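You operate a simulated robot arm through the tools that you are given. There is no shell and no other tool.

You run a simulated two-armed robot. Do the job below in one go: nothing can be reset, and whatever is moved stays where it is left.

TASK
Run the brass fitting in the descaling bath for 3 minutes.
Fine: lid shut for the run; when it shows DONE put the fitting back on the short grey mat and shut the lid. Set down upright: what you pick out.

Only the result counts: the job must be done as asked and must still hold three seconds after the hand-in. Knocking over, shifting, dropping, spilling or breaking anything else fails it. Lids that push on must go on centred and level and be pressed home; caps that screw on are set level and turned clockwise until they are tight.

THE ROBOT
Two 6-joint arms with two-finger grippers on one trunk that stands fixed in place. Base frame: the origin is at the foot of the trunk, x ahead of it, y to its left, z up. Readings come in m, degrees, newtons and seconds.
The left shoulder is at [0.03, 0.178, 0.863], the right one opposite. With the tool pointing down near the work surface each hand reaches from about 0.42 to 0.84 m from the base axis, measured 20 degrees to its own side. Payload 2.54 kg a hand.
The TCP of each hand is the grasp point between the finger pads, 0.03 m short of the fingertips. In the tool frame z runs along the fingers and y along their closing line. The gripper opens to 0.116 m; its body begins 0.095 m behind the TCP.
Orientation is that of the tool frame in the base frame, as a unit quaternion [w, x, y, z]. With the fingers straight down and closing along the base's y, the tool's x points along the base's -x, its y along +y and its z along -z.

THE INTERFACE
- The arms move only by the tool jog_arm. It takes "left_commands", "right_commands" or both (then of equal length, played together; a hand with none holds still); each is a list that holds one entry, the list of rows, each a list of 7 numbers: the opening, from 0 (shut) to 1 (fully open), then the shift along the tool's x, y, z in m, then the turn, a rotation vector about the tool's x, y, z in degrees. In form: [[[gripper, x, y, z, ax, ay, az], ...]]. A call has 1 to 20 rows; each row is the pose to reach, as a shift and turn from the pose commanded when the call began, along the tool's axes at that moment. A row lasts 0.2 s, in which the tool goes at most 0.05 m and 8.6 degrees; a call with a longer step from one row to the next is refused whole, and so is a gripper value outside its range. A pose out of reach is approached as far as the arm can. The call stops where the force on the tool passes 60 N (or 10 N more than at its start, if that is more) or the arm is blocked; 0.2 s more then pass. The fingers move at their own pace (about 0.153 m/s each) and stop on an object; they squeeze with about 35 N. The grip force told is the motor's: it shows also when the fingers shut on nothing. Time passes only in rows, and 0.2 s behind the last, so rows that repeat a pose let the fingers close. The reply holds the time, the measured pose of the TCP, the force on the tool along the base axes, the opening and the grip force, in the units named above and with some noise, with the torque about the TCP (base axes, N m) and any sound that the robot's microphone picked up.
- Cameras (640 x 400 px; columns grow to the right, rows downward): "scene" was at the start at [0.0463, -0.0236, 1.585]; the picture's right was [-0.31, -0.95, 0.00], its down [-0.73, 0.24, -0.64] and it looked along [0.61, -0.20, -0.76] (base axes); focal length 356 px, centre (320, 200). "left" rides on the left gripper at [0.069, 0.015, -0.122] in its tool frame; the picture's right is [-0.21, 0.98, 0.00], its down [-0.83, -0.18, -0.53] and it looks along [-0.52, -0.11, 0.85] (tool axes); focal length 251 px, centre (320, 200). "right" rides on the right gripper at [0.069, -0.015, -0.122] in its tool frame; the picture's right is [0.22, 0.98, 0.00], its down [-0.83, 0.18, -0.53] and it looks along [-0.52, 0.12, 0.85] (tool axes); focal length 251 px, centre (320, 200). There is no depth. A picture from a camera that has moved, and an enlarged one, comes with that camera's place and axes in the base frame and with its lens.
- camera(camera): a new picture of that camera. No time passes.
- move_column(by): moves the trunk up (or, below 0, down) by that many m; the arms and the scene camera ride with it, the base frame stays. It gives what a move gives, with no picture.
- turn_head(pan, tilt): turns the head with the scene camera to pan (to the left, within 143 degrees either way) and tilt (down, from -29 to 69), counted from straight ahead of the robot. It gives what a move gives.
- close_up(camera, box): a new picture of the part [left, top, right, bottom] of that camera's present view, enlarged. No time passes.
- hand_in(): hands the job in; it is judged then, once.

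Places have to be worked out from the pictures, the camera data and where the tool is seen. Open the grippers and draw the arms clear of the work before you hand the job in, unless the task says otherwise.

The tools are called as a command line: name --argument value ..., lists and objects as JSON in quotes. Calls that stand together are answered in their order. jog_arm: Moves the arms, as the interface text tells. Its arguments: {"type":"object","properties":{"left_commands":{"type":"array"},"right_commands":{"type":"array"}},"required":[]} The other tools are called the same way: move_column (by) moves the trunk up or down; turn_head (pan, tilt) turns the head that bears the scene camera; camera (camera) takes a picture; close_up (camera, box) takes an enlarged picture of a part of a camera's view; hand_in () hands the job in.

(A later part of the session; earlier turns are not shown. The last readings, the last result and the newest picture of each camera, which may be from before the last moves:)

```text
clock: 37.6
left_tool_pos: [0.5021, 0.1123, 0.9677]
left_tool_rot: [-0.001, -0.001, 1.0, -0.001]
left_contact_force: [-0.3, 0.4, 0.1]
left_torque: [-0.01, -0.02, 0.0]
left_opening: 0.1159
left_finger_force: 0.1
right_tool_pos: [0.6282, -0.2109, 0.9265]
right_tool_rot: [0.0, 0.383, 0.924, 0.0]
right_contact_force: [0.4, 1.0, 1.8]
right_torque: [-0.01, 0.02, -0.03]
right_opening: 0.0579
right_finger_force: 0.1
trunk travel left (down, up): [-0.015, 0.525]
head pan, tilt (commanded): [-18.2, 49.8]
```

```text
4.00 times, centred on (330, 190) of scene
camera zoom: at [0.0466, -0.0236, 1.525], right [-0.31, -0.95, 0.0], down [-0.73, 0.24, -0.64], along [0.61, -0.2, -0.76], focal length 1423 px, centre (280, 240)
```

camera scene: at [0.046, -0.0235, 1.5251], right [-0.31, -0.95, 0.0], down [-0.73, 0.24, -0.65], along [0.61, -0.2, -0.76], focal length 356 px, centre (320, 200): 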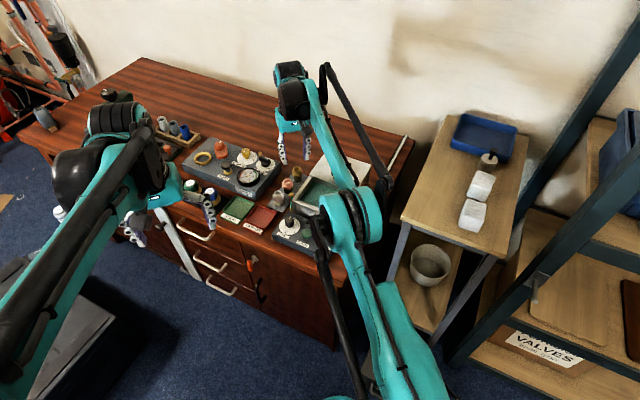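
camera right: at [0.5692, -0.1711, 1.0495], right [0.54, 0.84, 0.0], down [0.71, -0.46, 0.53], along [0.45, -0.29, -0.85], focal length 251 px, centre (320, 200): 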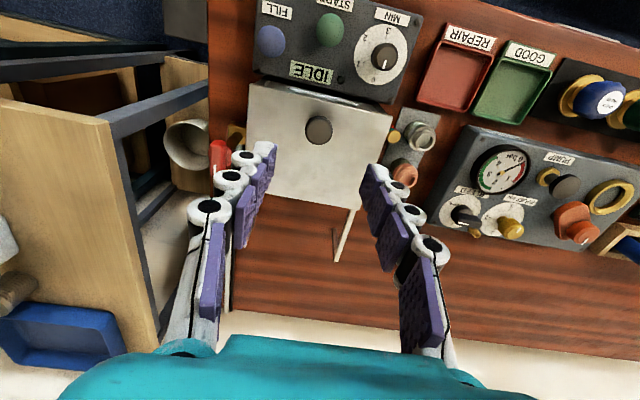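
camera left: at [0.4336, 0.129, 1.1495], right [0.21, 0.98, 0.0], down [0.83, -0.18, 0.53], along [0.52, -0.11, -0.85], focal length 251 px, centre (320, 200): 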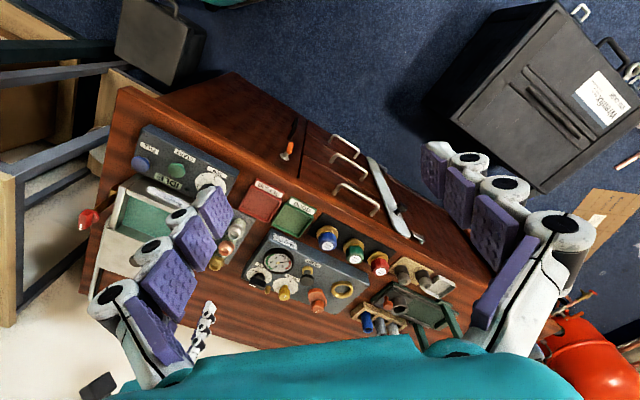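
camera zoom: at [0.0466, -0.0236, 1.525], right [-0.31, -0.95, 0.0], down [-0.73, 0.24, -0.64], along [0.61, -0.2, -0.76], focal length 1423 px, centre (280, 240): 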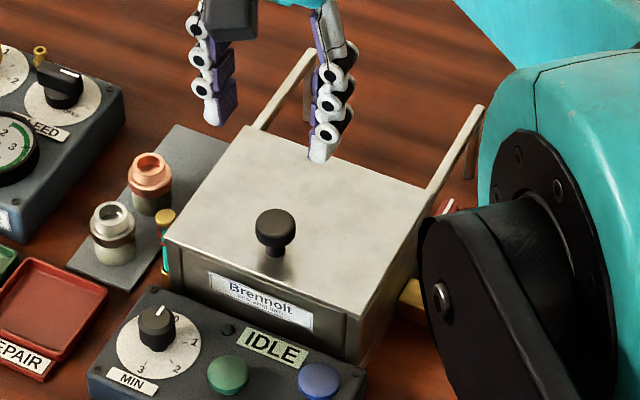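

The lid is shut flush. Now the dial: its knob is near (0.616,-0.119), top z≈0.743. I move the hand above it and pre-rotate to −90° so that it can turn 180° clockwise.

jog_arm --right_commands '[[[0.5, 0.005, 0.004, 0.0, 0, 0, -8.4], [0.5, 0.01, 0.008, 0.0, 0, 0, -16.8], [0.5, 0.015, 0.012, 0.0, 0, 0, -25.2], [0.5, 0.02, 0.016, 0.0, 0, 0, -33.6], [0.5, 0.025, 0.02, 0.0, 0, 0, -42], [0.5, 0.03, 0.024, 0.0, 0, 0, -50.4], [0.5, 0.035, 0.028, 0.0, 0, 0, -58.8], [0.5, 0.04, 0.032, 0.0, 0, 0, -67.2], [0.5, 0.045, 0.036, 0.01, 0, 0, -75.6], [0.5, 0.05, 0.04, 0.02, 0, 0, -84], [0.5, 0.055, 0.044, 0.03, 0, 0, -92.4], [0.5, 0.06, 0.047, 0.04, 0, 0, -100.8], [0.5, 0.064, 0.05, 0.05, 0, 0, -109.2], [0.5, 0.068, 0.053, 0.058, 0, 0, -117.6], [0.5, 0.072, 0.055, 0.066, 0, 0, -126], [0.5, 0.0736, 0.0563, 0.0735, 0, 0, -134.4], [0.5, 0.0736, 0.0563, 0.0735, 0, 0, -135], [0.5, 0.0736, 0.0563, 0.0735, 0, 0, -135]]]'

camera --camera "right"

close_up --camera "right" --box '[250, 80, 390, 200]'

close_up --camera "scene" --box '[240, 140, 380, 270]'

```text
clock: 41.4
left_tool_pos: [0.5017, 0.114, 0.9671]
left_tool_rot: [0.0, 0.0, 1.0, 0.001]
left_contact_force: [-0.5, -0.2, 0.4]
left_torque: [-0.01, 0.0, -0.02]
left_opening: 0.116
left_finger_force: 0.0
right_tool_pos: [0.6148, -0.1183, 0.8538]
right_tool_rot: [0.001, 0.707, -0.707, 0.0]
right_contact_force: [0.1, 0.1, 0.5]
right_torque: [0.0, 0.01, -0.04]
right_opening: 0.058
right_finger_force: 0.1
trunk travel left (down, up): [-0.015, 0.525]
head pan, tilt (commanded): [-18.2, 49.8]
```

```text
taken
camera right: at [0.6306, -0.186, 0.9757], right [-0.98, -0.22, 0.0], down [-0.18, 0.83, 0.53], along [-0.12, 0.52, -0.85], focal length 251 px, centre (320, 200)
```

right: 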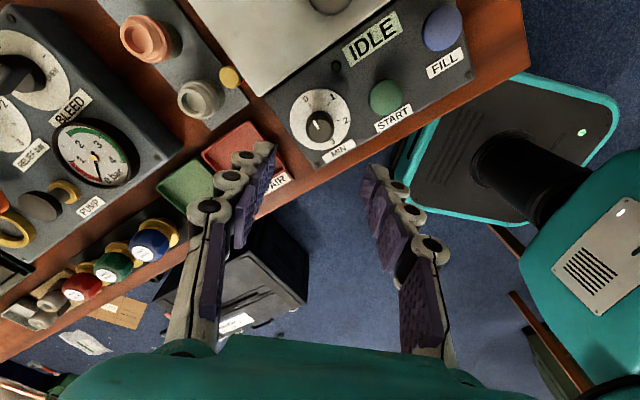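

```text
3.33 times, centred on (320, 140) of right
camera zoom: at [0.6306, -0.186, 0.9757], right [-0.98, -0.22, 0.0], down [-0.18, 0.83, 0.53], along [-0.12, 0.52, -0.85], focal length 838 px, centre (320, 400)
```

zoom: 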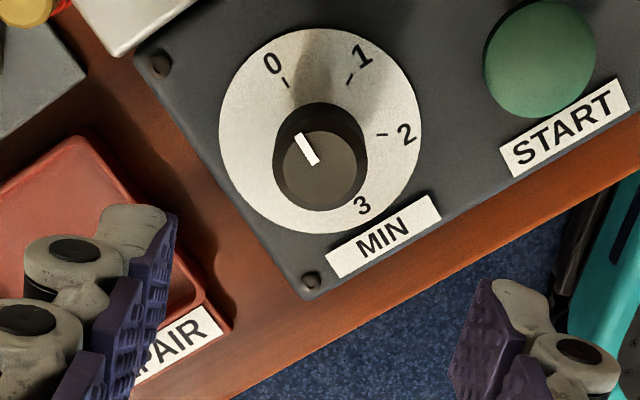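

```text
3.08 times, centred on (310, 205) of scene
camera zoom: at [0.0463, -0.0235, 1.525], right [-0.31, -0.95, 0.0], down [-0.73, 0.24, -0.64], along [0.61, -0.2, -0.76], focal length 1094 px, centre (351, 185)
```

zoom: 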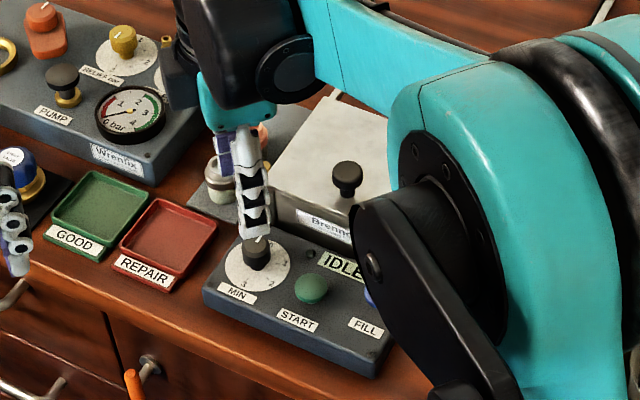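

The dial knob is at (0.6157,-0.1187) with top z≈0.747. I descend to TCP z≈0.758 with fingers around it and close.

jog_arm --right_commands '[[[0.45, 0.0005, -0.001, 0.03, 0, 0, 0], [0.45, 0.0005, -0.001, 0.055, 0, 0, 0], [0.45, 0.0005, -0.001, 0.075, 0, 0, 0], [0.45, 0.0005, -0.001, 0.087, 0, 0, 0], [0.45, 0.0005, -0.001, 0.0955, 0, 0, 0], [0.45, 0.0005, -0.001, 0.0955, 0, 0, 0]]]'

camera --camera "right"

close_up --camera "right" --box '[220, 110, 420, 250]'

close_up --camera "scene" --box '[250, 170, 350, 260]'

```text
clock: 42.8
left_tool_pos: [0.5001, 0.1131, 0.9672]
left_tool_rot: [0.0, 0.0, 1.0, 0.0]
left_contact_force: [0.4, 0.3, 1.3]
left_torque: [0.02, 0.04, 0.0]
left_opening: 0.1162
left_finger_force: 0.0
right_tool_pos: [0.6164, -0.12, 0.7591]
right_tool_rot: [-0.001, 0.707, -0.707, 0.0]
right_contact_force: [1.5, -0.7, 19.1]
right_torque: [-0.03, -0.32, 0.02]
right_opening: 0.0532
right_finger_force: 1.2
trunk travel left (down, up): [-0.015, 0.525]
head pan, tilt (commanded): [-18.2, 49.8]
```

```text
taken
camera right: at [0.6307, -0.1863, 0.8812], right [-0.98, -0.22, 0.0], down [-0.18, 0.83, 0.53], along [-0.11, 0.52, -0.85], focal length 251 px, centre (320, 200)
```

right: 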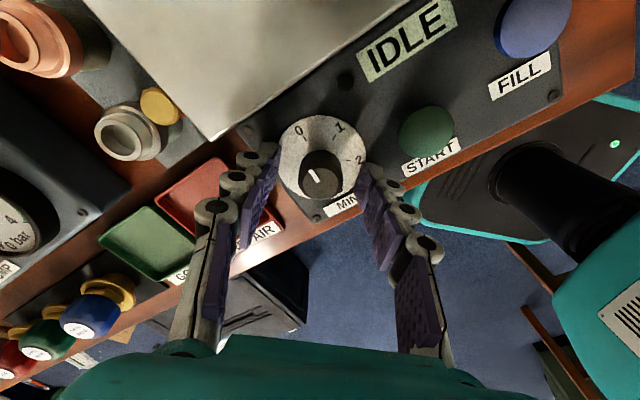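

```text
2.86 times, centred on (320, 180) of right
camera zoom: at [0.6307, -0.1863, 0.8812], right [-0.98, -0.22, 0.0], down [-0.18, 0.83, 0.53], along [-0.11, 0.52, -0.85], focal length 718 px, centre (320, 257)
```

zoom: 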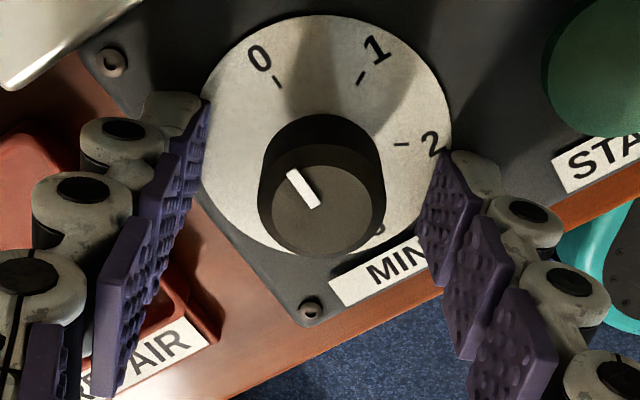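

```text
4.44 times, centred on (300, 215) of scene
camera zoom: at [0.0442, -0.0232, 1.5254], right [-0.31, -0.95, 0.0], down [-0.73, 0.24, -0.65], along [0.61, -0.2, -0.76], focal length 1581 px, centre (409, 133)
```

zoom: 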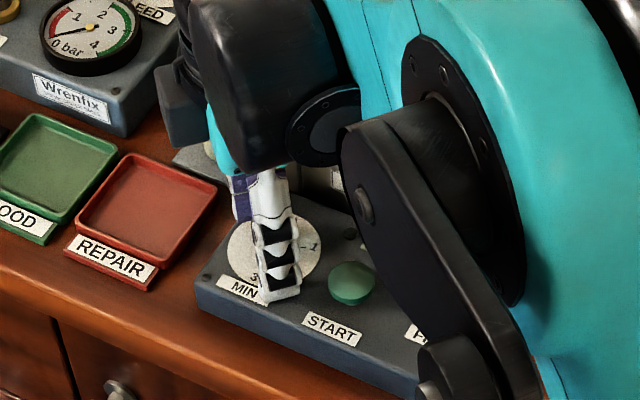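

A fingertip touches the panel (19 N up), so the panel top is near z 0.729. I raise 4 mm and close on the knob.

jog_arm --right_commands '[[[0.45, 0, 0, -0.002, 0, 0, 0], [0.45, 0, 0, -0.004, 0, 0, 0], [0.45, 0, 0, -0.004, 0, 0, 0], [0.1, 0, 0, -0.004, 0, 0, 0], [0, 0, 0, -0.004, 0, 0, 0], [0, 0, 0, -0.004, 0, 0, 0], [0, 0, 0, -0.004, 0, 0, 0]]]'

close_up --camera "right" --box '[220, 110, 420, 250]'

```text
clock: 44.4
left_tool_pos: [0.5028, 0.1144, 0.9672]
left_tool_rot: [0.0, 0.0, 1.0, 0.0]
left_contact_force: [0.7, 0.7, -0.1]
left_torque: [-0.02, 0.01, 0.02]
left_opening: 0.1163
left_finger_force: 0.1
right_tool_pos: [0.6172, -0.1191, 0.7612]
right_tool_rot: [0.0, 0.707, -0.707, 0.0]
right_contact_force: [-1.4, -0.3, -3.5]
right_torque: [-0.04, 0.02, 0.01]
right_opening: 0.0232
right_finger_force: 45.3
trunk travel left (down, up): [-0.015, 0.525]
head pan, tilt (commanded): [-18.2, 49.8]
```

```text
2.86 times, centred on (320, 180) of right
camera zoom: at [0.6318, -0.1868, 0.8839], right [-0.98, -0.22, 0.0], down [-0.18, 0.83, 0.53], along [-0.12, 0.52, -0.85], focal length 718 px, centre (320, 257)
```

zoom: 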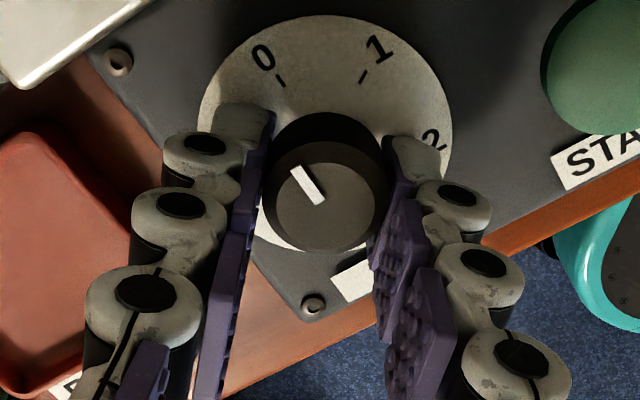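

The dial knob is gripped (0.023). I turn the hand 30° clockwise and check that the pointer follows.

jog_arm --right_commands '[[[0, 0, 0, 0, 0, 0, 6], [0, 0, 0, 0, 0, 0, 12], [0, 0, 0, 0, 0, 0, 18], [0, 0, 0, 0, 0, 0, 24], [0, 0, 0, 0, 0, 0, 30]]]'

close_up --camera "right" --box '[220, 110, 420, 250]'

```text
clock: 45.6
left_tool_pos: [0.5035, 0.113, 0.9661]
left_tool_rot: [-0.001, 0.0, 1.0, 0.001]
left_contact_force: [0.8, -0.5, -1.0]
left_torque: [0.0, -0.02, -0.01]
left_opening: 0.1162
left_finger_force: 0.1
right_tool_pos: [0.6183, -0.1202, 0.7619]
right_tool_rot: [0.0, -0.499, 0.866, 0.0]
right_contact_force: [22.1, -0.8, -2.7]
right_torque: [-0.02, -0.48, 0.12]
right_opening: 0.0233
right_finger_force: 45.3
trunk travel left (down, up): [-0.015, 0.525]
head pan, tilt (commanded): [-18.2, 49.8]
```

```text
2.86 times, centred on (320, 180) of right
camera zoom: at [0.5974, -0.1858, 0.8839], right [-0.95, 0.3, 0.0], down [0.26, 0.81, 0.53], along [0.16, 0.51, -0.85], focal length 718 px, centre (320, 257)
```

zoom: 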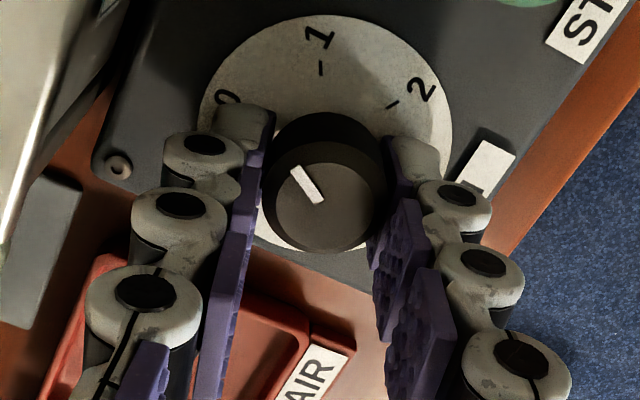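

The pointer follows. The 22 N sideways load suggests the knob axis is about 4 mm off my turning axis, so I shift the hand along as I turn the next 30°.

jog_arm --right_commands '[[[0, -0.0006, -0.002, 0, 0, 0, 0], [0, -0.0004, -0.0025, 0, 0, 0, 7.5], [0, -0.0002, -0.003, 0, 0, 0, 15], [0, -0.0001, -0.0035, 0, 0, 0, 22.5], [0, 0, -0.004, 0, 0, 0, 30]]]'

close_up --camera "right" --box '[220, 110, 420, 250]'

```text
clock: 46.8
left_tool_pos: [0.5033, 0.1127, 0.9679]
left_tool_rot: [0.0, 0.0, 1.0, 0.0]
left_contact_force: [0.4, 0.5, 0.8]
left_torque: [0.04, 0.02, -0.01]
left_opening: 0.1159
left_finger_force: 0.1
right_tool_pos: [0.6206, -0.1218, 0.7619]
right_tool_rot: [-0.001, -0.258, 0.966, 0.0]
right_contact_force: [12.4, -2.8, -6.9]
right_torque: [0.12, -0.64, 0.04]
right_opening: 0.0237
right_finger_force: 44.9
trunk travel left (down, up): [-0.015, 0.525]
head pan, tilt (commanded): [-18.2, 49.8]
```

```text
2.86 times, centred on (320, 180) of right
camera zoom: at [0.5686, -0.1678, 0.884], right [-0.67, 0.74, 0.0], down [0.63, 0.57, 0.53], along [0.39, 0.36, -0.85], focal length 718 px, centre (320, 257)
```

zoom: 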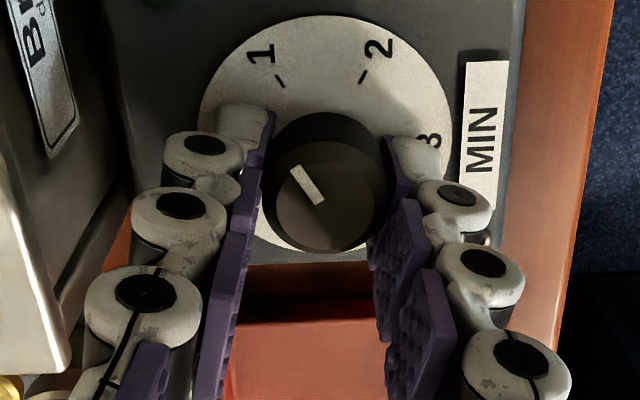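

The pointer is at 1 (60°), load lower at 12 N. I continue with a slightly stronger correction for another 60°.

jog_arm --right_commands '[[[0, -0.001, -0.0017, 0, 0, 0, 0], [0, -0.0008, -0.0025, 0, 0, 0, 7.5], [0, -0.0006, -0.0032, 0, 0, 0, 15], [0, -0.0004, -0.004, 0, 0, 0, 22.5], [0, -0.0002, -0.0047, 0, 0, 0, 30]]]'

close_up --camera "right" --box '[220, 110, 420, 250]'

```text
clock: 48.0
left_tool_pos: [0.503, 0.1137, 0.9664]
left_tool_rot: [-0.002, -0.001, 1.0, 0.0]
left_contact_force: [0.0, 0.5, 0.0]
left_torque: [0.0, 0.01, -0.01]
left_opening: 0.116
left_finger_force: 0.1
right_tool_pos: [0.621, -0.1247, 0.7603]
right_tool_rot: [-0.002, 0.0, 1.0, 0.0]
right_contact_force: [-11.2, 10.6, -27.1]
right_torque: [0.17, -0.61, -0.06]
right_opening: 0.0236
right_finger_force: 45.3
trunk travel left (down, up): [-0.015, 0.525]
head pan, tilt (commanded): [-18.2, 49.8]
```

```text
2.86 times, centred on (320, 180) of right
camera zoom: at [0.5528, -0.138, 0.8842], right [-0.21, 0.98, 0.0], down [0.83, 0.18, 0.53], along [0.52, 0.12, -0.85], focal length 718 px, centre (320, 257)
```

zoom: 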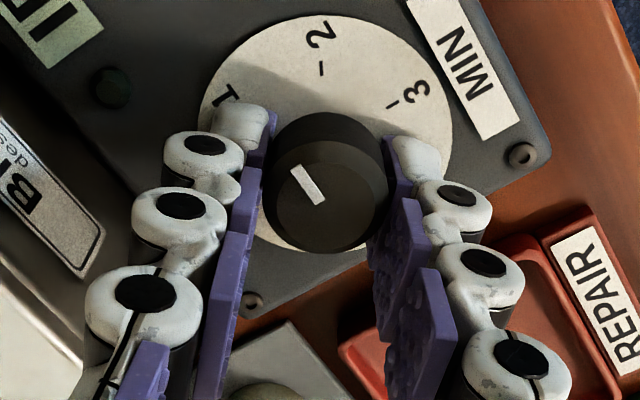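

The pointer is halfway (1.5) but vertical and side loads are building. I open the fingers to relax, re-measure the knob centre, then regrip.

jog_arm --right_commands '[[[0.2, 0, 0, 0, 0, 0, 0], [0.45, 0, 0, 0, 0, 0, 0], [0.45, 0, 0, 0, 0, 0, 0]]]'

close_up --camera "right" --box '[220, 110, 420, 250]'

```text
clock: 48.8
left_tool_pos: [0.5022, 0.113, 0.9669]
left_tool_rot: [0.0, 0.0, 1.0, 0.0]
left_contact_force: [0.7, 0.0, 0.5]
left_torque: [-0.03, -0.01, 0.0]
left_opening: 0.1159
left_finger_force: 0.0
right_tool_pos: [0.6209, -0.1261, 0.763]
right_tool_rot: [0.0, 0.0, 1.0, 0.0]
right_contact_force: [0.7, -0.2, 0.1]
right_torque: [0.03, -0.02, 0.01]
right_opening: 0.0521
right_finger_force: 0.0
trunk travel left (down, up): [-0.015, 0.525]
head pan, tilt (commanded): [-18.2, 49.8]
```

```text
2.86 times, centred on (320, 180) of right
camera zoom: at [0.5528, -0.1397, 0.8852], right [-0.21, 0.98, 0.0], down [0.83, 0.18, 0.53], along [0.52, 0.11, -0.85], focal length 718 px, centre (320, 257)
```

zoom: 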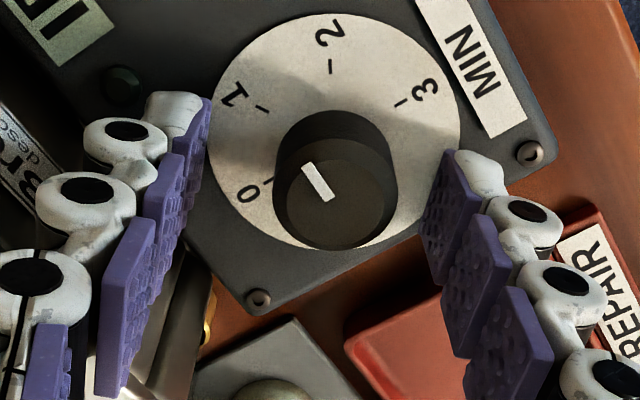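

After release the pointer is at 1.5 and stays. Re-measuring from three views, the knob axis is at about (0.6167,-0.1225) with top z≈0.757; I recentre there and regrip.

jog_arm --right_commands '[[[0.45, 0.002, 0.002, 0, 0, 0, 0], [0.45, 0.0042, 0.0036, 0, 0, 0, 0], [0.45, 0.0042, 0.0036, 0, 0, 0, 0], [0, 0.0042, 0.0036, 0, 0, 0, 0], [0, 0.0042, 0.0036, 0, 0, 0, 0], [0, 0.0042, 0.0036, 0, 0, 0, 0]]]'

close_up --camera "right" --box '[220, 110, 420, 250]'

```text
clock: 50.2
left_tool_pos: [0.5022, 0.1124, 0.968]
left_tool_rot: [0.0, 0.0, 1.0, 0.001]
left_contact_force: [0.1, 0.2, -0.2]
left_torque: [0.02, 0.01, -0.02]
left_opening: 0.1157
left_finger_force: 0.1
right_tool_pos: [0.6191, -0.1244, 0.7624]
right_tool_rot: [0.0, 0.001, 1.0, -0.001]
right_contact_force: [2.6, -19.4, 2.2]
right_torque: [-0.47, 0.11, 0.02]
right_opening: 0.0237
right_finger_force: 44.2
trunk travel left (down, up): [-0.015, 0.525]
head pan, tilt (commanded): [-18.2, 49.8]
```

```text
2.86 times, centred on (320, 180) of right
camera zoom: at [0.5491, -0.1376, 0.885], right [-0.21, 0.98, 0.0], down [0.83, 0.18, 0.53], along [0.52, 0.11, -0.85], focal length 718 px, centre (320, 257)
```

zoom: 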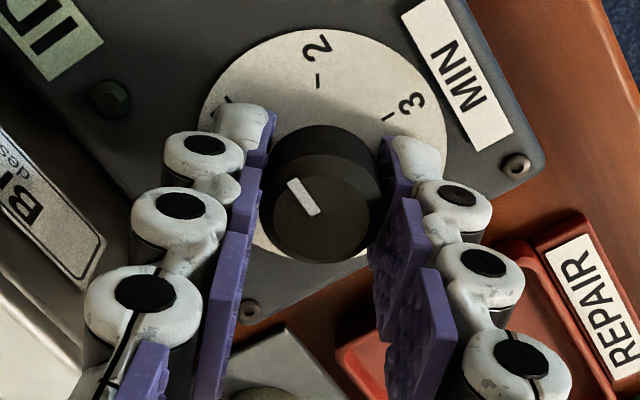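

The knob pulls the hand 19 N toward −y, so I shift 2 mm that way to balance, then check.

jog_arm --right_commands '[[[0, 0, -0.001, 0, 0, 0, 0], [0, 0, -0.002, 0, 0, 0, 0], [0, 0, -0.002, 0, 0, 0, 0]]]'

```text
clock: 51.0
left_tool_pos: [0.502, 0.1125, 0.9673]
left_tool_rot: [0.0, -0.001, 1.0, 0.0]
left_contact_force: [0.3, 0.1, -0.4]
left_torque: [-0.03, 0.0, -0.01]
left_opening: 0.1159
left_finger_force: 0.0
right_tool_pos: [0.6185, -0.1243, 0.7614]
right_tool_rot: [0.001, 0.0, 1.0, 0.0]
right_contact_force: [11.2, -14.9, 19.9]
right_torque: [-0.28, 0.53, 0.06]
right_opening: 0.0234
right_finger_force: 45.1
trunk travel left (down, up): [-0.015, 0.525]
head pan, tilt (commanded): [-18.2, 49.8]
```

The loads are uneven, perhaps because the fingertips sit too low by the stem. I release, raise 6 mm, recentre and regrip higher on the knob.

jog_arm --right_commands '[[[0.2, 0, 0, 0, 0, 0, 0], [0.45, 0, 0, 0, 0, 0, 0], [0.45, 0, 0, -0.006, 0, 0, 0], [0.45, 0, 0, -0.006, 0, 0, 0]]]'

close_up --camera "right" --box '[240, 120, 400, 240]'

```text
clock: 52.0
left_tool_pos: [0.5024, 0.1135, 0.9675]
left_tool_rot: [0.0, 0.0, 1.0, 0.0]
left_contact_force: [0.1, -0.7, 0.7]
left_torque: [-0.02, 0.02, 0.01]
left_opening: 0.116
left_finger_force: 0.0
right_tool_pos: [0.6179, -0.1242, 0.7664]
right_tool_rot: [0.001, -0.001, 1.0, 0.0]
right_contact_force: [-0.5, -0.6, 0.0]
right_torque: [0.0, -0.04, -0.02]
right_opening: 0.0522
right_finger_force: 0.0
trunk travel left (down, up): [-0.015, 0.525]
head pan, tilt (commanded): [-18.2, 49.8]
```

```text
3.33 times, centred on (320, 180) of right
camera zoom: at [0.5488, -0.1376, 0.8893], right [-0.22, 0.98, 0.0], down [0.83, 0.18, 0.53], along [0.52, 0.12, -0.85], focal length 838 px, centre (320, 267)
```

zoom: 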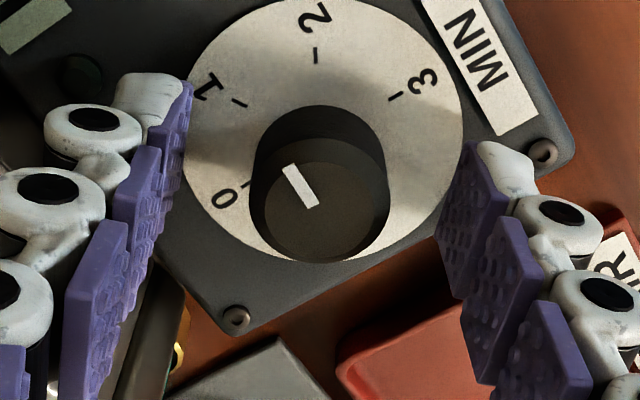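

The knob now looks centred within about 1 mm. I close at this height and read the loads.

jog_arm --right_commands '[[[0.2, 0.001, 0, 0, 0, 0, 0], [0, 0.001, 0, 0, 0, 0, 0], [0, 0.001, 0, 0, 0, 0, 0], [0, 0.001, 0, 0, 0, 0, 0]]]'

```text
clock: 53.0
left_tool_pos: [0.5021, 0.1128, 0.9665]
left_tool_rot: [0.0, 0.0, 1.0, 0.0]
left_contact_force: [0.7, -0.8, 0.5]
left_torque: [0.04, -0.01, 0.0]
left_opening: 0.116
left_finger_force: 0.1
right_tool_pos: [0.6179, -0.1235, 0.7677]
right_tool_rot: [0.0, 0.001, 1.0, 0.0]
right_contact_force: [6.8, -3.0, 3.4]
right_torque: [-0.04, -0.31, 0.02]
right_opening: 0.0236
right_finger_force: 44.9
trunk travel left (down, up): [-0.015, 0.525]
head pan, tilt (commanded): [-18.2, 49.8]
```

Loads are small now. I turn 45° clockwise from here (to 135° total) and check.

jog_arm --right_commands '[[[0, 0, 0, 0, 0, 0, 7.5], [0, 0, 0, 0, 0, 0, 15], [0, 0, 0, 0, 0, 0, 22.5], [0, 0, 0, 0, 0, 0, 30], [0, 0, 0, 0, 0, 0, 37.5], [0, 0, 0, 0, 0, 0, 45]]]'

close_up --camera "right" --box '[240, 120, 400, 240]'

```text
clock: 54.4
left_tool_pos: [0.5041, 0.1129, 0.9666]
left_tool_rot: [-0.001, 0.0, 1.0, 0.0]
left_contact_force: [-0.4, -0.8, 0.2]
left_torque: [0.03, 0.02, -0.02]
left_opening: 0.1162
left_finger_force: 0.0
right_tool_pos: [0.6184, -0.1246, 0.7655]
right_tool_rot: [-0.002, 0.383, 0.924, 0.0]
right_contact_force: [-8.5, -6.5, -27.0]
right_torque: [0.26, 0.43, 0.03]
right_opening: 0.024
right_finger_force: 44.8
trunk travel left (down, up): [-0.015, 0.525]
head pan, tilt (commanded): [-18.2, 49.8]
```

```text
3.33 times, centred on (320, 180) of right
camera zoom: at [0.5581, -0.0851, 0.8898], right [0.54, 0.84, 0.0], down [0.71, -0.46, 0.53], along [0.45, -0.29, -0.85], focal length 838 px, centre (320, 267)
```

zoom: 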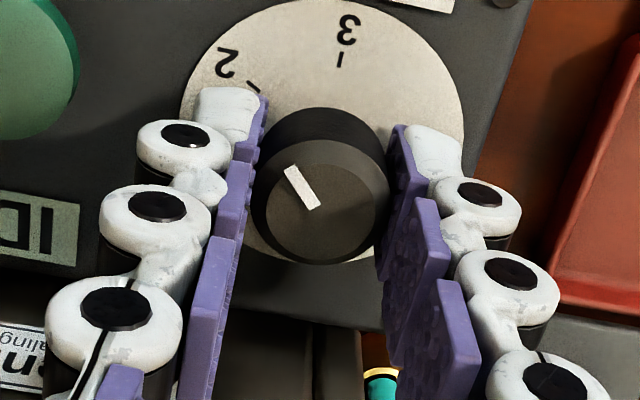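

The pointer is at about 135°, between 2 and 3. I turn the last 45°, lowering 1.5 mm to relieve the vertical pull.

jog_arm --right_commands '[[[0, 0, 0, 0.0015, 0, 0, 7.5], [0, 0, 0, 0.0015, 0, 0, 15], [0, 0, 0, 0.0015, 0, 0, 22.5], [0, 0, 0, 0.0015, 0, 0, 30], [0, 0, 0, 0.0015, 0, 0, 37.5], [0, 0, 0, 0.0015, 0, 0, 44], [0, 0, 0, 0.0015, 0, 0, 44]]]'

close_up --camera "right" --box '[240, 120, 400, 240]'

close_up --camera "scene" --box '[250, 170, 350, 260]'

```text
clock: 56.0
left_tool_pos: [0.4997, 0.1128, 0.9675]
left_tool_rot: [0.001, 0.0, 1.0, 0.002]
left_contact_force: [-0.3, 0.7, 0.2]
left_torque: [0.01, 0.01, 0.01]
left_opening: 0.1163
left_finger_force: 0.1
right_tool_pos: [0.6167, -0.1242, 0.7683]
right_tool_rot: [0.0, 0.702, 0.712, 0.0]
right_contact_force: [-1.3, -21.0, 23.6]
right_torque: [-0.66, 0.12, 0.09]
right_opening: 0.0235
right_finger_force: 45.5
trunk travel left (down, up): [-0.015, 0.525]
head pan, tilt (commanded): [-18.2, 49.8]
```

```text
3.33 times, centred on (320, 180) of right
camera zoom: at [0.6, -0.0542, 0.8893], right [0.97, 0.23, 0.0], down [0.19, -0.82, 0.53], along [0.12, -0.52, -0.84], focal length 838 px, centre (320, 267)
```

zoom: 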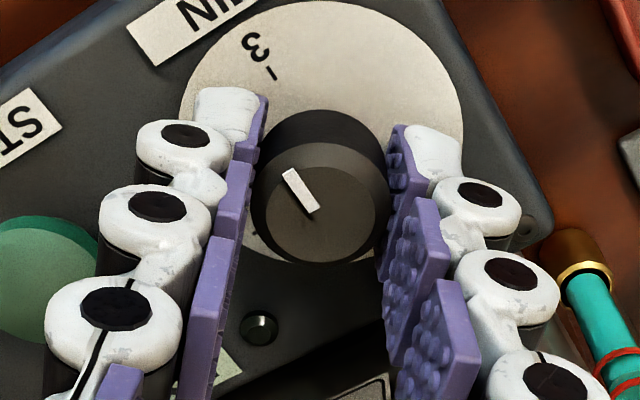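

```text
4.44 times, centred on (300, 215) of scene
camera zoom: at [0.044, -0.0253, 1.5252], right [-0.31, -0.95, 0.0], down [-0.73, 0.24, -0.65], along [0.61, -0.2, -0.76], focal length 1581 px, centre (409, 133)
```

zoom: 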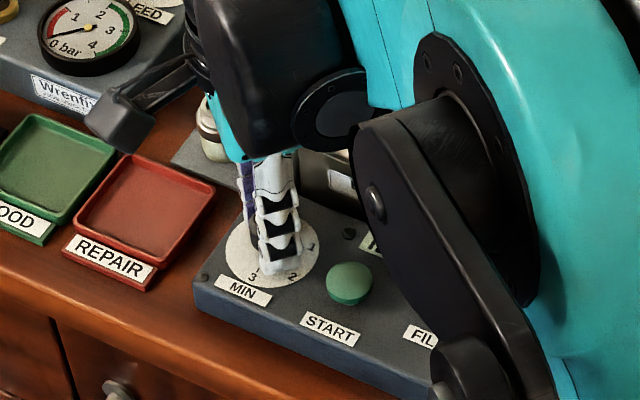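

The pointer now points toward the 3 tick. I release, lift, and check the dial and the sight glass.

jog_arm --right_commands '[[[0.2, 0, 0, 0, 0, 0, 0], [0.45, 0, 0, 0, 0, 0, 0], [0.45, 0, 0, -0.03, 0, 0, 0], [0.45, 0, 0, -0.06, 0, 0, 0], [0.45, 0, 0, -0.08, 0, 0, 0], [0.45, 0, 0, -0.08, 0, 0, 0]]]'

camera --camera "right"

close_up --camera "right" --box '[240, 80, 400, 200]'

close_up --camera "scene" --box '[250, 170, 350, 260]'

```text
clock: 57.4
left_tool_pos: [0.502, 0.1135, 0.9675]
left_tool_rot: [0.0, -0.001, 1.0, 0.001]
left_contact_force: [-0.6, -0.4, 0.0]
left_torque: [-0.01, -0.01, -0.01]
left_opening: 0.1159
left_finger_force: 0.0
right_tool_pos: [0.6181, -0.1222, 0.8465]
right_tool_rot: [0.0, 0.701, 0.713, -0.001]
right_contact_force: [-0.3, 0.9, 0.4]
right_torque: [0.01, -0.04, 0.01]
right_opening: 0.0522
right_finger_force: 0.0
trunk travel left (down, up): [-0.015, 0.525]
head pan, tilt (commanded): [-18.2, 49.8]
```

```text
taken
camera right: at [0.6015, -0.0523, 0.9688], right [0.97, 0.23, 0.0], down [0.2, -0.82, 0.53], along [0.12, -0.52, -0.85], focal length 251 px, centre (320, 200)
```

right: 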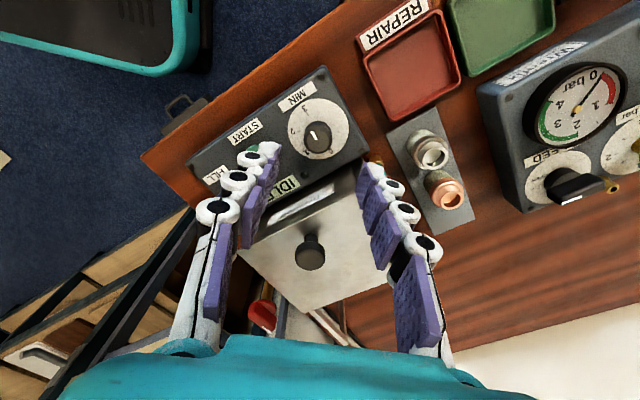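

```text
3.33 times, centred on (320, 140) of right
camera zoom: at [0.6015, -0.0523, 0.9688], right [0.97, 0.23, 0.0], down [0.2, -0.82, 0.53], along [0.12, -0.52, -0.85], focal length 838 px, centre (320, 400)
```

zoom: 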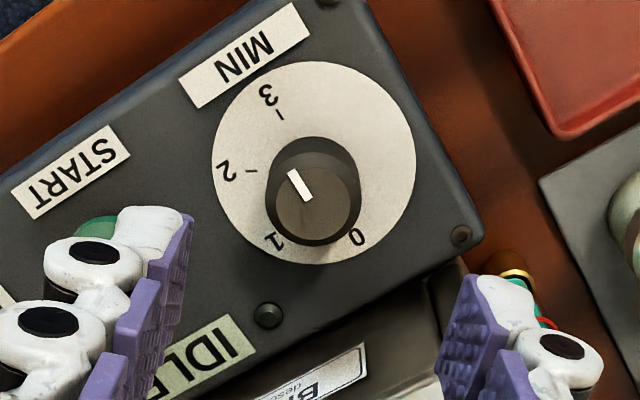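

```text
4.44 times, centred on (300, 215) of scene
camera zoom: at [0.0463, -0.0236, 1.525], right [-0.31, -0.95, 0.0], down [-0.73, 0.24, -0.64], along [0.61, -0.2, -0.76], focal length 1581 px, centre (409, 133)
```

zoom: 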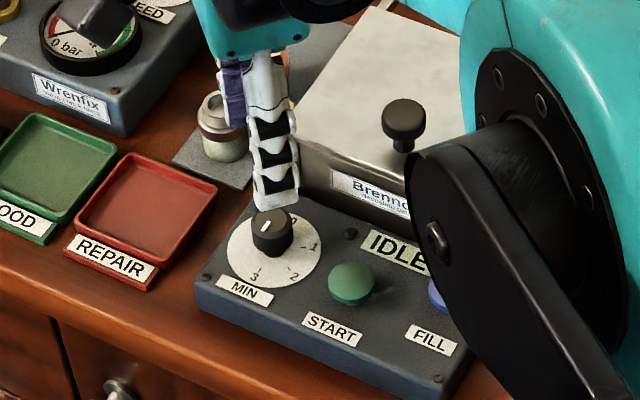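

I zoom in to check the pointer against the 3 tick.

close_up --camera "right" --box '[285, 95, 350, 165]'

close_up --camera "scene" --box '[255, 205, 285, 240]'

```text
5.71 times, centred on (318, 130) of right
camera zoom: at [0.6015, -0.0523, 0.9688], right [0.97, 0.23, 0.0], down [0.2, -0.82, 0.53], along [0.12, -0.52, -0.85], focal length 1437 px, centre (334, 600)
```

zoom: 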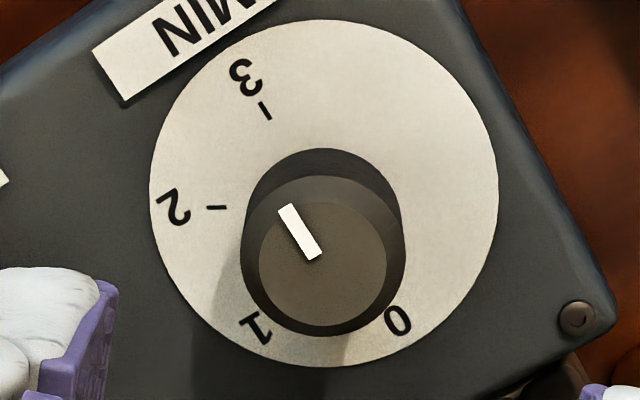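

```text
11.43 times, centred on (270, 222) of scene
camera zoom: at [0.0463, -0.0236, 1.525], right [-0.31, -0.95, 0.0], down [-0.73, 0.24, -0.64], along [0.61, -0.2, -0.76], focal length 4065 px, centre (891, -57)
```

zoom: 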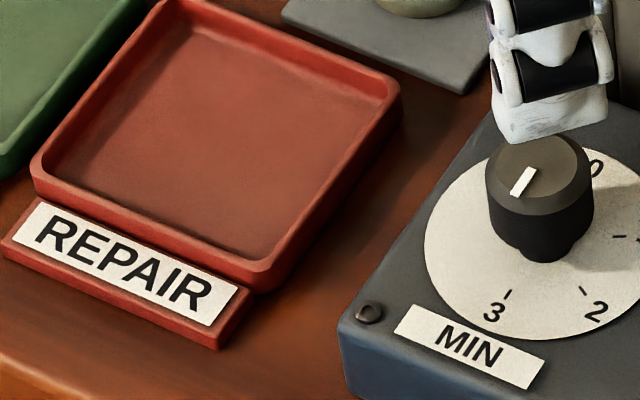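

I zoom further to measure the pointer angle more exactly.

close_up --camera "right" --box '[300, 105, 338, 155]'

close_up --camera "scene" --box '[276, 208, 302, 232]'

```text
8.00 times, centred on (319, 130) of right
camera zoom: at [0.6015, -0.0523, 0.9688], right [0.97, 0.23, 0.0], down [0.2, -0.82, 0.53], along [0.12, -0.52, -0.85], focal length 2012 px, centre (328, 760)
```

zoom: 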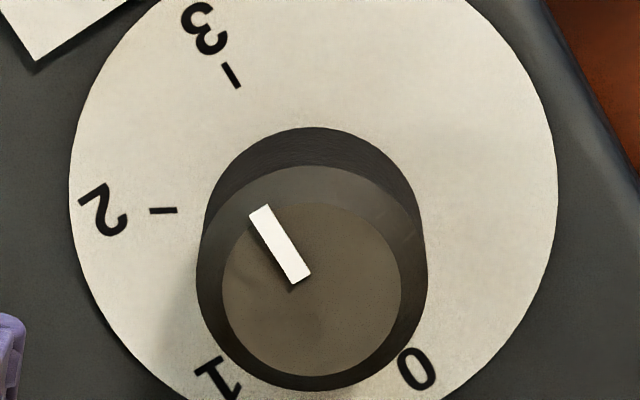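

```text
16.00 times, centred on (289, 220) of scene
camera zoom: at [0.0463, -0.0236, 1.525], right [-0.31, -0.95, 0.0], down [-0.73, 0.24, -0.64], along [0.61, -0.2, -0.76], focal length 5692 px, centre (816, -120)
```

zoom: 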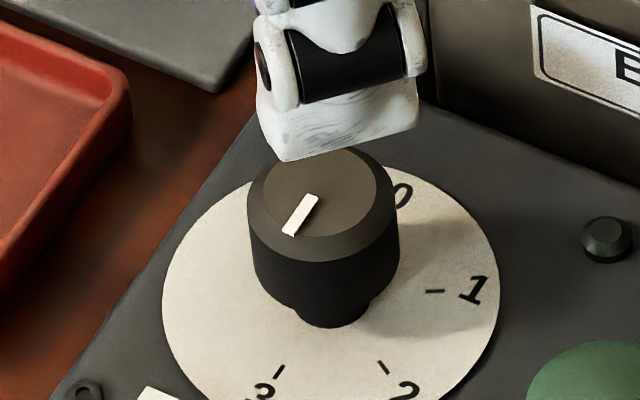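

The pointer is aligned with 3 within a degree or two. Next START: its dome is near (0.566,-0.157), top z≈0.745. I close the fingers and move above it.

jog_arm --right_commands '[[[0.3, -0.006, -0.009, 0, 0, 0, -7.5], [0, -0.012, -0.018, 0, 0, 0, -15], [0, -0.018, -0.027, 0, 0, 0, -22.5], [0, -0.024, -0.036, 0, 0, 0, -30], [0, -0.03, -0.045, 0, 0, 0, -37.5], [0, -0.034, -0.0526, 0, 0, 0, -44], [0, -0.034, -0.0526, 0, 0, 0, -44]]]'

camera --camera "right"

close_up --camera "right" --box '[220, 60, 420, 220]'

close_up --camera "scene" --box '[250, 170, 350, 260]'

```text
clock: 59.0
left_tool_pos: [0.5031, 0.1119, 0.9669]
left_tool_rot: [-0.001, 0.0, 1.0, 0.0]
left_contact_force: [-0.7, 0.4, -0.8]
left_torque: [-0.07, -0.01, -0.02]
left_opening: 0.1161
left_finger_force: 0.1
right_tool_pos: [0.5648, -0.1576, 0.8476]
right_tool_rot: [0.0, 0.382, 0.924, 0.001]
right_contact_force: [-0.3, 0.5, 0.0]
right_torque: [-0.03, 0.06, -0.05]
right_opening: 0.0
right_finger_force: 28.5
trunk travel left (down, up): [-0.015, 0.525]
head pan, tilt (commanded): [-18.2, 49.8]
```

```text
taken
camera right: at [0.5049, -0.1188, 0.9694], right [0.54, 0.84, 0.0], down [0.71, -0.45, 0.53], along [0.45, -0.29, -0.85], focal length 251 px, centre (320, 200)
```

right: 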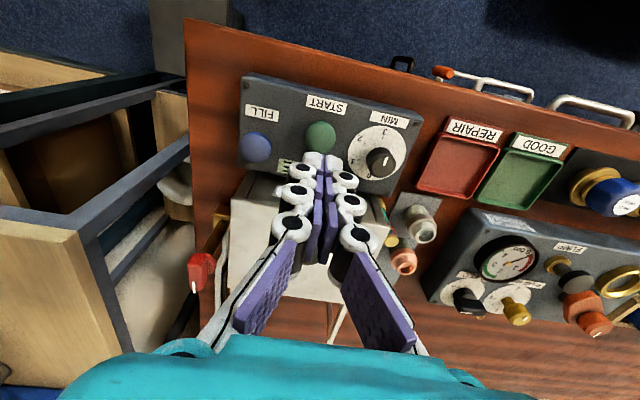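

```text
2.50 times, centred on (320, 140) of right
camera zoom: at [0.5049, -0.1188, 0.9694], right [0.54, 0.84, 0.0], down [0.71, -0.45, 0.53], along [0.45, -0.29, -0.85], focal length 629 px, centre (320, 350)
```

zoom: 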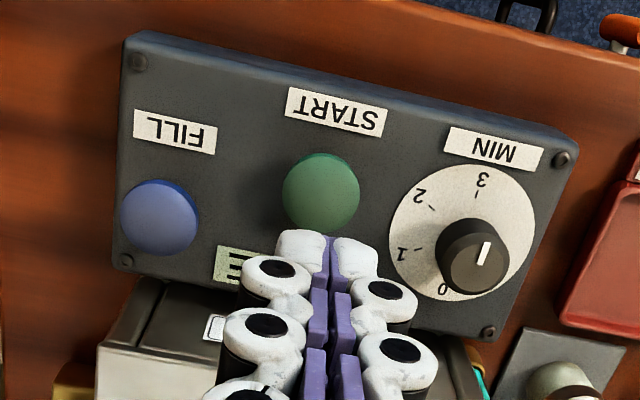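

```text
4.44 times, centred on (300, 215) of scene
camera zoom: at [0.0464, -0.0235, 1.525], right [-0.31, -0.95, 0.0], down [-0.73, 0.24, -0.64], along [0.61, -0.2, -0.76], focal length 1581 px, centre (409, 133)
```

zoom: 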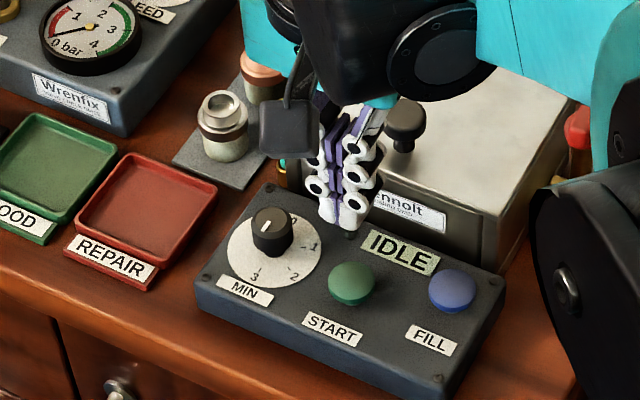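

START is almost exactly below the closed fingertips (1.5 mm correction). I lower until just above the button, then press gently in small steps.

jog_arm --right_commands '[[[0, -0.0015, 0.0004, 0.025, 0, 0, 0], [0, -0.0015, 0.0004, 0.045, 0, 0, 0], [0, -0.0015, 0.0004, 0.058, 0, 0, 0], [0, -0.0015, 0.0004, 0.064, 0, 0, 0], [0, -0.0015, 0.0004, 0.067, 0, 0, 0]]]'

close_up --camera "scene" --box '[280, 190, 350, 250]'

```text
clock: 60.2
left_tool_pos: [0.502, 0.1125, 0.9672]
left_tool_rot: [-0.001, 0.0, 1.0, 0.0]
left_contact_force: [0.0, -0.4, 0.6]
left_torque: [-0.01, 0.02, -0.02]
left_opening: 0.116
left_finger_force: 0.0
right_tool_pos: [0.567, -0.1592, 0.7803]
right_tool_rot: [0.0, 0.383, 0.924, 0.0]
right_contact_force: [-0.4, 0.1, -0.2]
right_torque: [0.03, 0.03, -0.01]
right_opening: 0.0001
right_finger_force: 28.1
trunk travel left (down, up): [-0.015, 0.525]
head pan, tilt (commanded): [-18.2, 49.8]
```

```text
6.67 times, centred on (315, 220) of scene
camera zoom: at [0.0463, -0.0235, 1.525], right [-0.31, -0.95, 0.0], down [-0.73, 0.24, -0.64], along [0.61, -0.2, -0.76], focal length 2372 px, centre (353, 67)
```

zoom: 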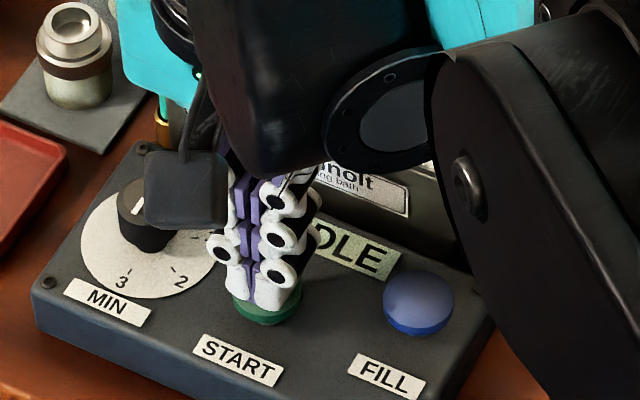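

The tips are just over the START dome with no contact. I press down in 2 mm steps.

jog_arm --right_commands '[[[0, 0, 0, 0.002, 0, 0, 0], [0, 0, 0, 0.004, 0, 0, 0], [0, 0, 0, 0.006, 0, 0, 0]]]'

close_up --camera "scene" --box '[280, 190, 350, 250]'

```text
clock: 61.0
left_tool_pos: [0.5013, 0.113, 0.9668]
left_tool_rot: [0.0, 0.0, 1.0, 0.0]
left_contact_force: [-0.2, -0.1, -0.3]
left_torque: [-0.04, -0.02, -0.05]
left_opening: 0.1158
left_finger_force: 0.0
right_tool_pos: [0.5664, -0.1595, 0.7728]
right_tool_rot: [-0.001, 0.383, 0.924, 0.0]
right_contact_force: [0.0, -2.0, 2.9]
right_torque: [-0.04, -0.03, 0.01]
right_opening: 0.0061
right_finger_force: 28.4
trunk travel left (down, up): [-0.015, 0.525]
head pan, tilt (commanded): [-18.2, 49.8]
heard: click
```

```text
6.67 times, centred on (315, 220) of scene
camera zoom: at [0.046, -0.0237, 1.525], right [-0.31, -0.95, 0.0], down [-0.73, 0.24, -0.65], along [0.61, -0.2, -0.76], focal length 2372 px, centre (353, 67)
```

zoom: 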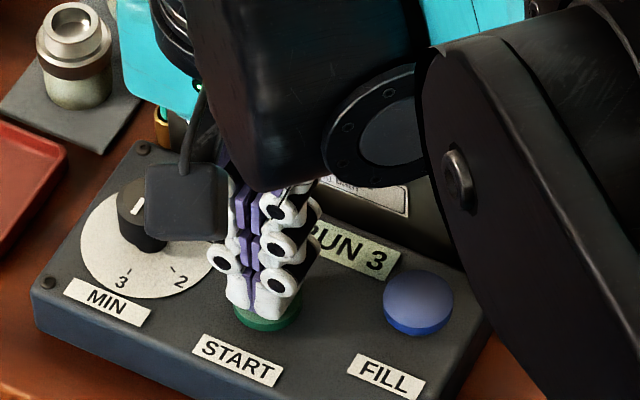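

A click and the display shows "RUN 3" — the 3-minute run has started. I lift the hand off the button.

jog_arm --right_commands '[[[0, 0, 0, -0.02, 0, 0, 0], [0, 0, 0, -0.05, 0, 0, 0], [0.2, 0, 0, -0.09, 0, 0, 0], [0.45, 0, 0, -0.13, 0, 0, 0], [0.45, 0, 0, -0.16, 0, 0, 0], [0.45, 0, 0, -0.16, 0, 0, 0]]]'

close_up --camera "scene" --box '[250, 170, 350, 260]'

camera --camera "right"

```text
clock: 62.4
left_tool_pos: [0.5025, 0.1121, 0.9661]
left_tool_rot: [0.0, 0.0, 1.0, 0.0]
left_contact_force: [0.5, -0.5, -0.7]
left_torque: [0.01, 0.01, -0.01]
left_opening: 0.1162
left_finger_force: 0.0
right_tool_pos: [0.5663, -0.1571, 0.9345]
right_tool_rot: [0.0, 0.382, 0.924, 0.0]
right_contact_force: [-0.5, 0.6, -0.5]
right_torque: [0.04, 0.03, -0.02]
right_opening: 0.052
right_finger_force: 0.1
trunk travel left (down, up): [-0.015, 0.525]
head pan, tilt (commanded): [-18.2, 49.8]
```

```text
4.44 times, centred on (300, 215) of scene
camera zoom: at [0.0464, -0.0235, 1.525], right [-0.31, -0.95, 0.0], down [-0.73, 0.24, -0.64], along [0.61, -0.2, -0.76], focal length 1581 px, centre (409, 133)
```

zoom: 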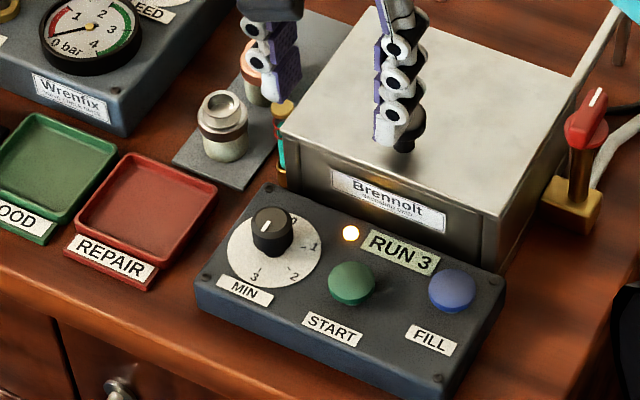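

```text
taken
camera right: at [0.5072, -0.1167, 1.0572], right [0.54, 0.84, 0.0], down [0.71, -0.46, 0.53], along [0.45, -0.29, -0.85], focal length 251 px, centre (320, 200)
```

right: 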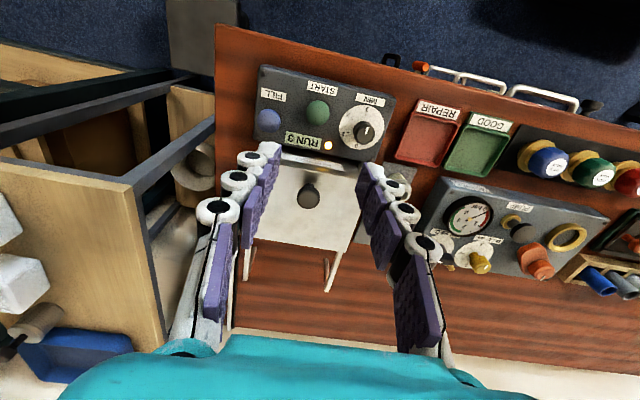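

The lamp is on and the display reads "RUN 3". I hold still for a few seconds and see how the countdown goes.

jog_arm --right_commands '[[[0.45, 0, 0, 0, 0, 0, 0], [0.45, 0, 0, 0, 0, 0, 0], [0.45, 0, 0, 0, 0, 0, 0], [0.45, 0, 0, 0, 0, 0, 0], [0.45, 0, 0, 0, 0, 0, 0], [0.45, 0, 0, 0, 0, 0, 0], [0.45, 0, 0, 0, 0, 0, 0], [0.45, 0, 0, 0, 0, 0, 0], [0.45, 0, 0, 0, 0, 0, 0], [0.45, 0, 0, 0, 0, 0, 0], [0.45, 0, 0, 0, 0, 0, 0], [0.45, 0, 0, 0, 0, 0, 0], [0.45, 0, 0, 0, 0, 0, 0], [0.45, 0, 0, 0, 0, 0, 0], [0.45, 0, 0, 0, 0, 0, 0], [0.45, 0, 0, 0, 0, 0, 0], [0.45, 0, 0, 0, 0, 0, 0], [0.45, 0, 0, 0, 0, 0, 0], [0.45, 0, 0, 0, 0, 0, 0], [0.45, 0, 0, 0, 0, 0, 0]]]'

close_up --camera "scene" --box '[300, 210, 350, 250]'

```text
clock: 66.6
left_tool_pos: [0.5022, 0.1126, 0.9666]
left_tool_rot: [0.0, -0.001, 1.0, 0.001]
left_contact_force: [-0.1, 0.8, 0.3]
left_torque: [-0.01, -0.01, 0.04]
left_opening: 0.1162
left_finger_force: 0.0
right_tool_pos: [0.5668, -0.1557, 0.9338]
right_tool_rot: [0.0, 0.382, 0.924, 0.0]
right_contact_force: [-0.4, 0.6, -0.4]
right_torque: [-0.02, 0.01, -0.02]
right_opening: 0.0523
right_finger_force: 0.0
trunk travel left (down, up): [-0.015, 0.525]
head pan, tilt (commanded): [-18.2, 49.8]
```

```text
10.00 times, centred on (325, 230) of scene
camera zoom: at [0.0463, -0.0235, 1.525], right [-0.31, -0.95, 0.0], down [-0.73, 0.24, -0.64], along [0.61, -0.2, -0.76], focal length 3557 px, centre (270, -100)
```

zoom: 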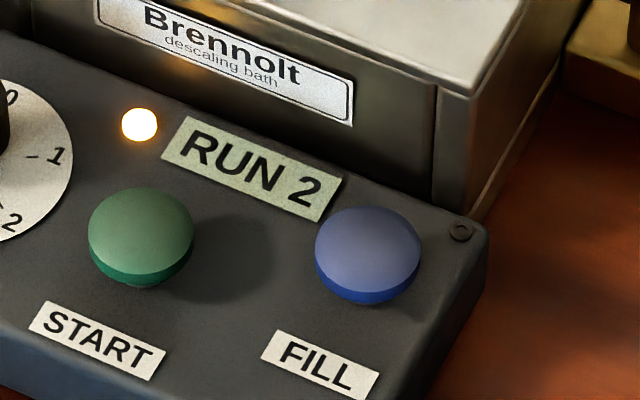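

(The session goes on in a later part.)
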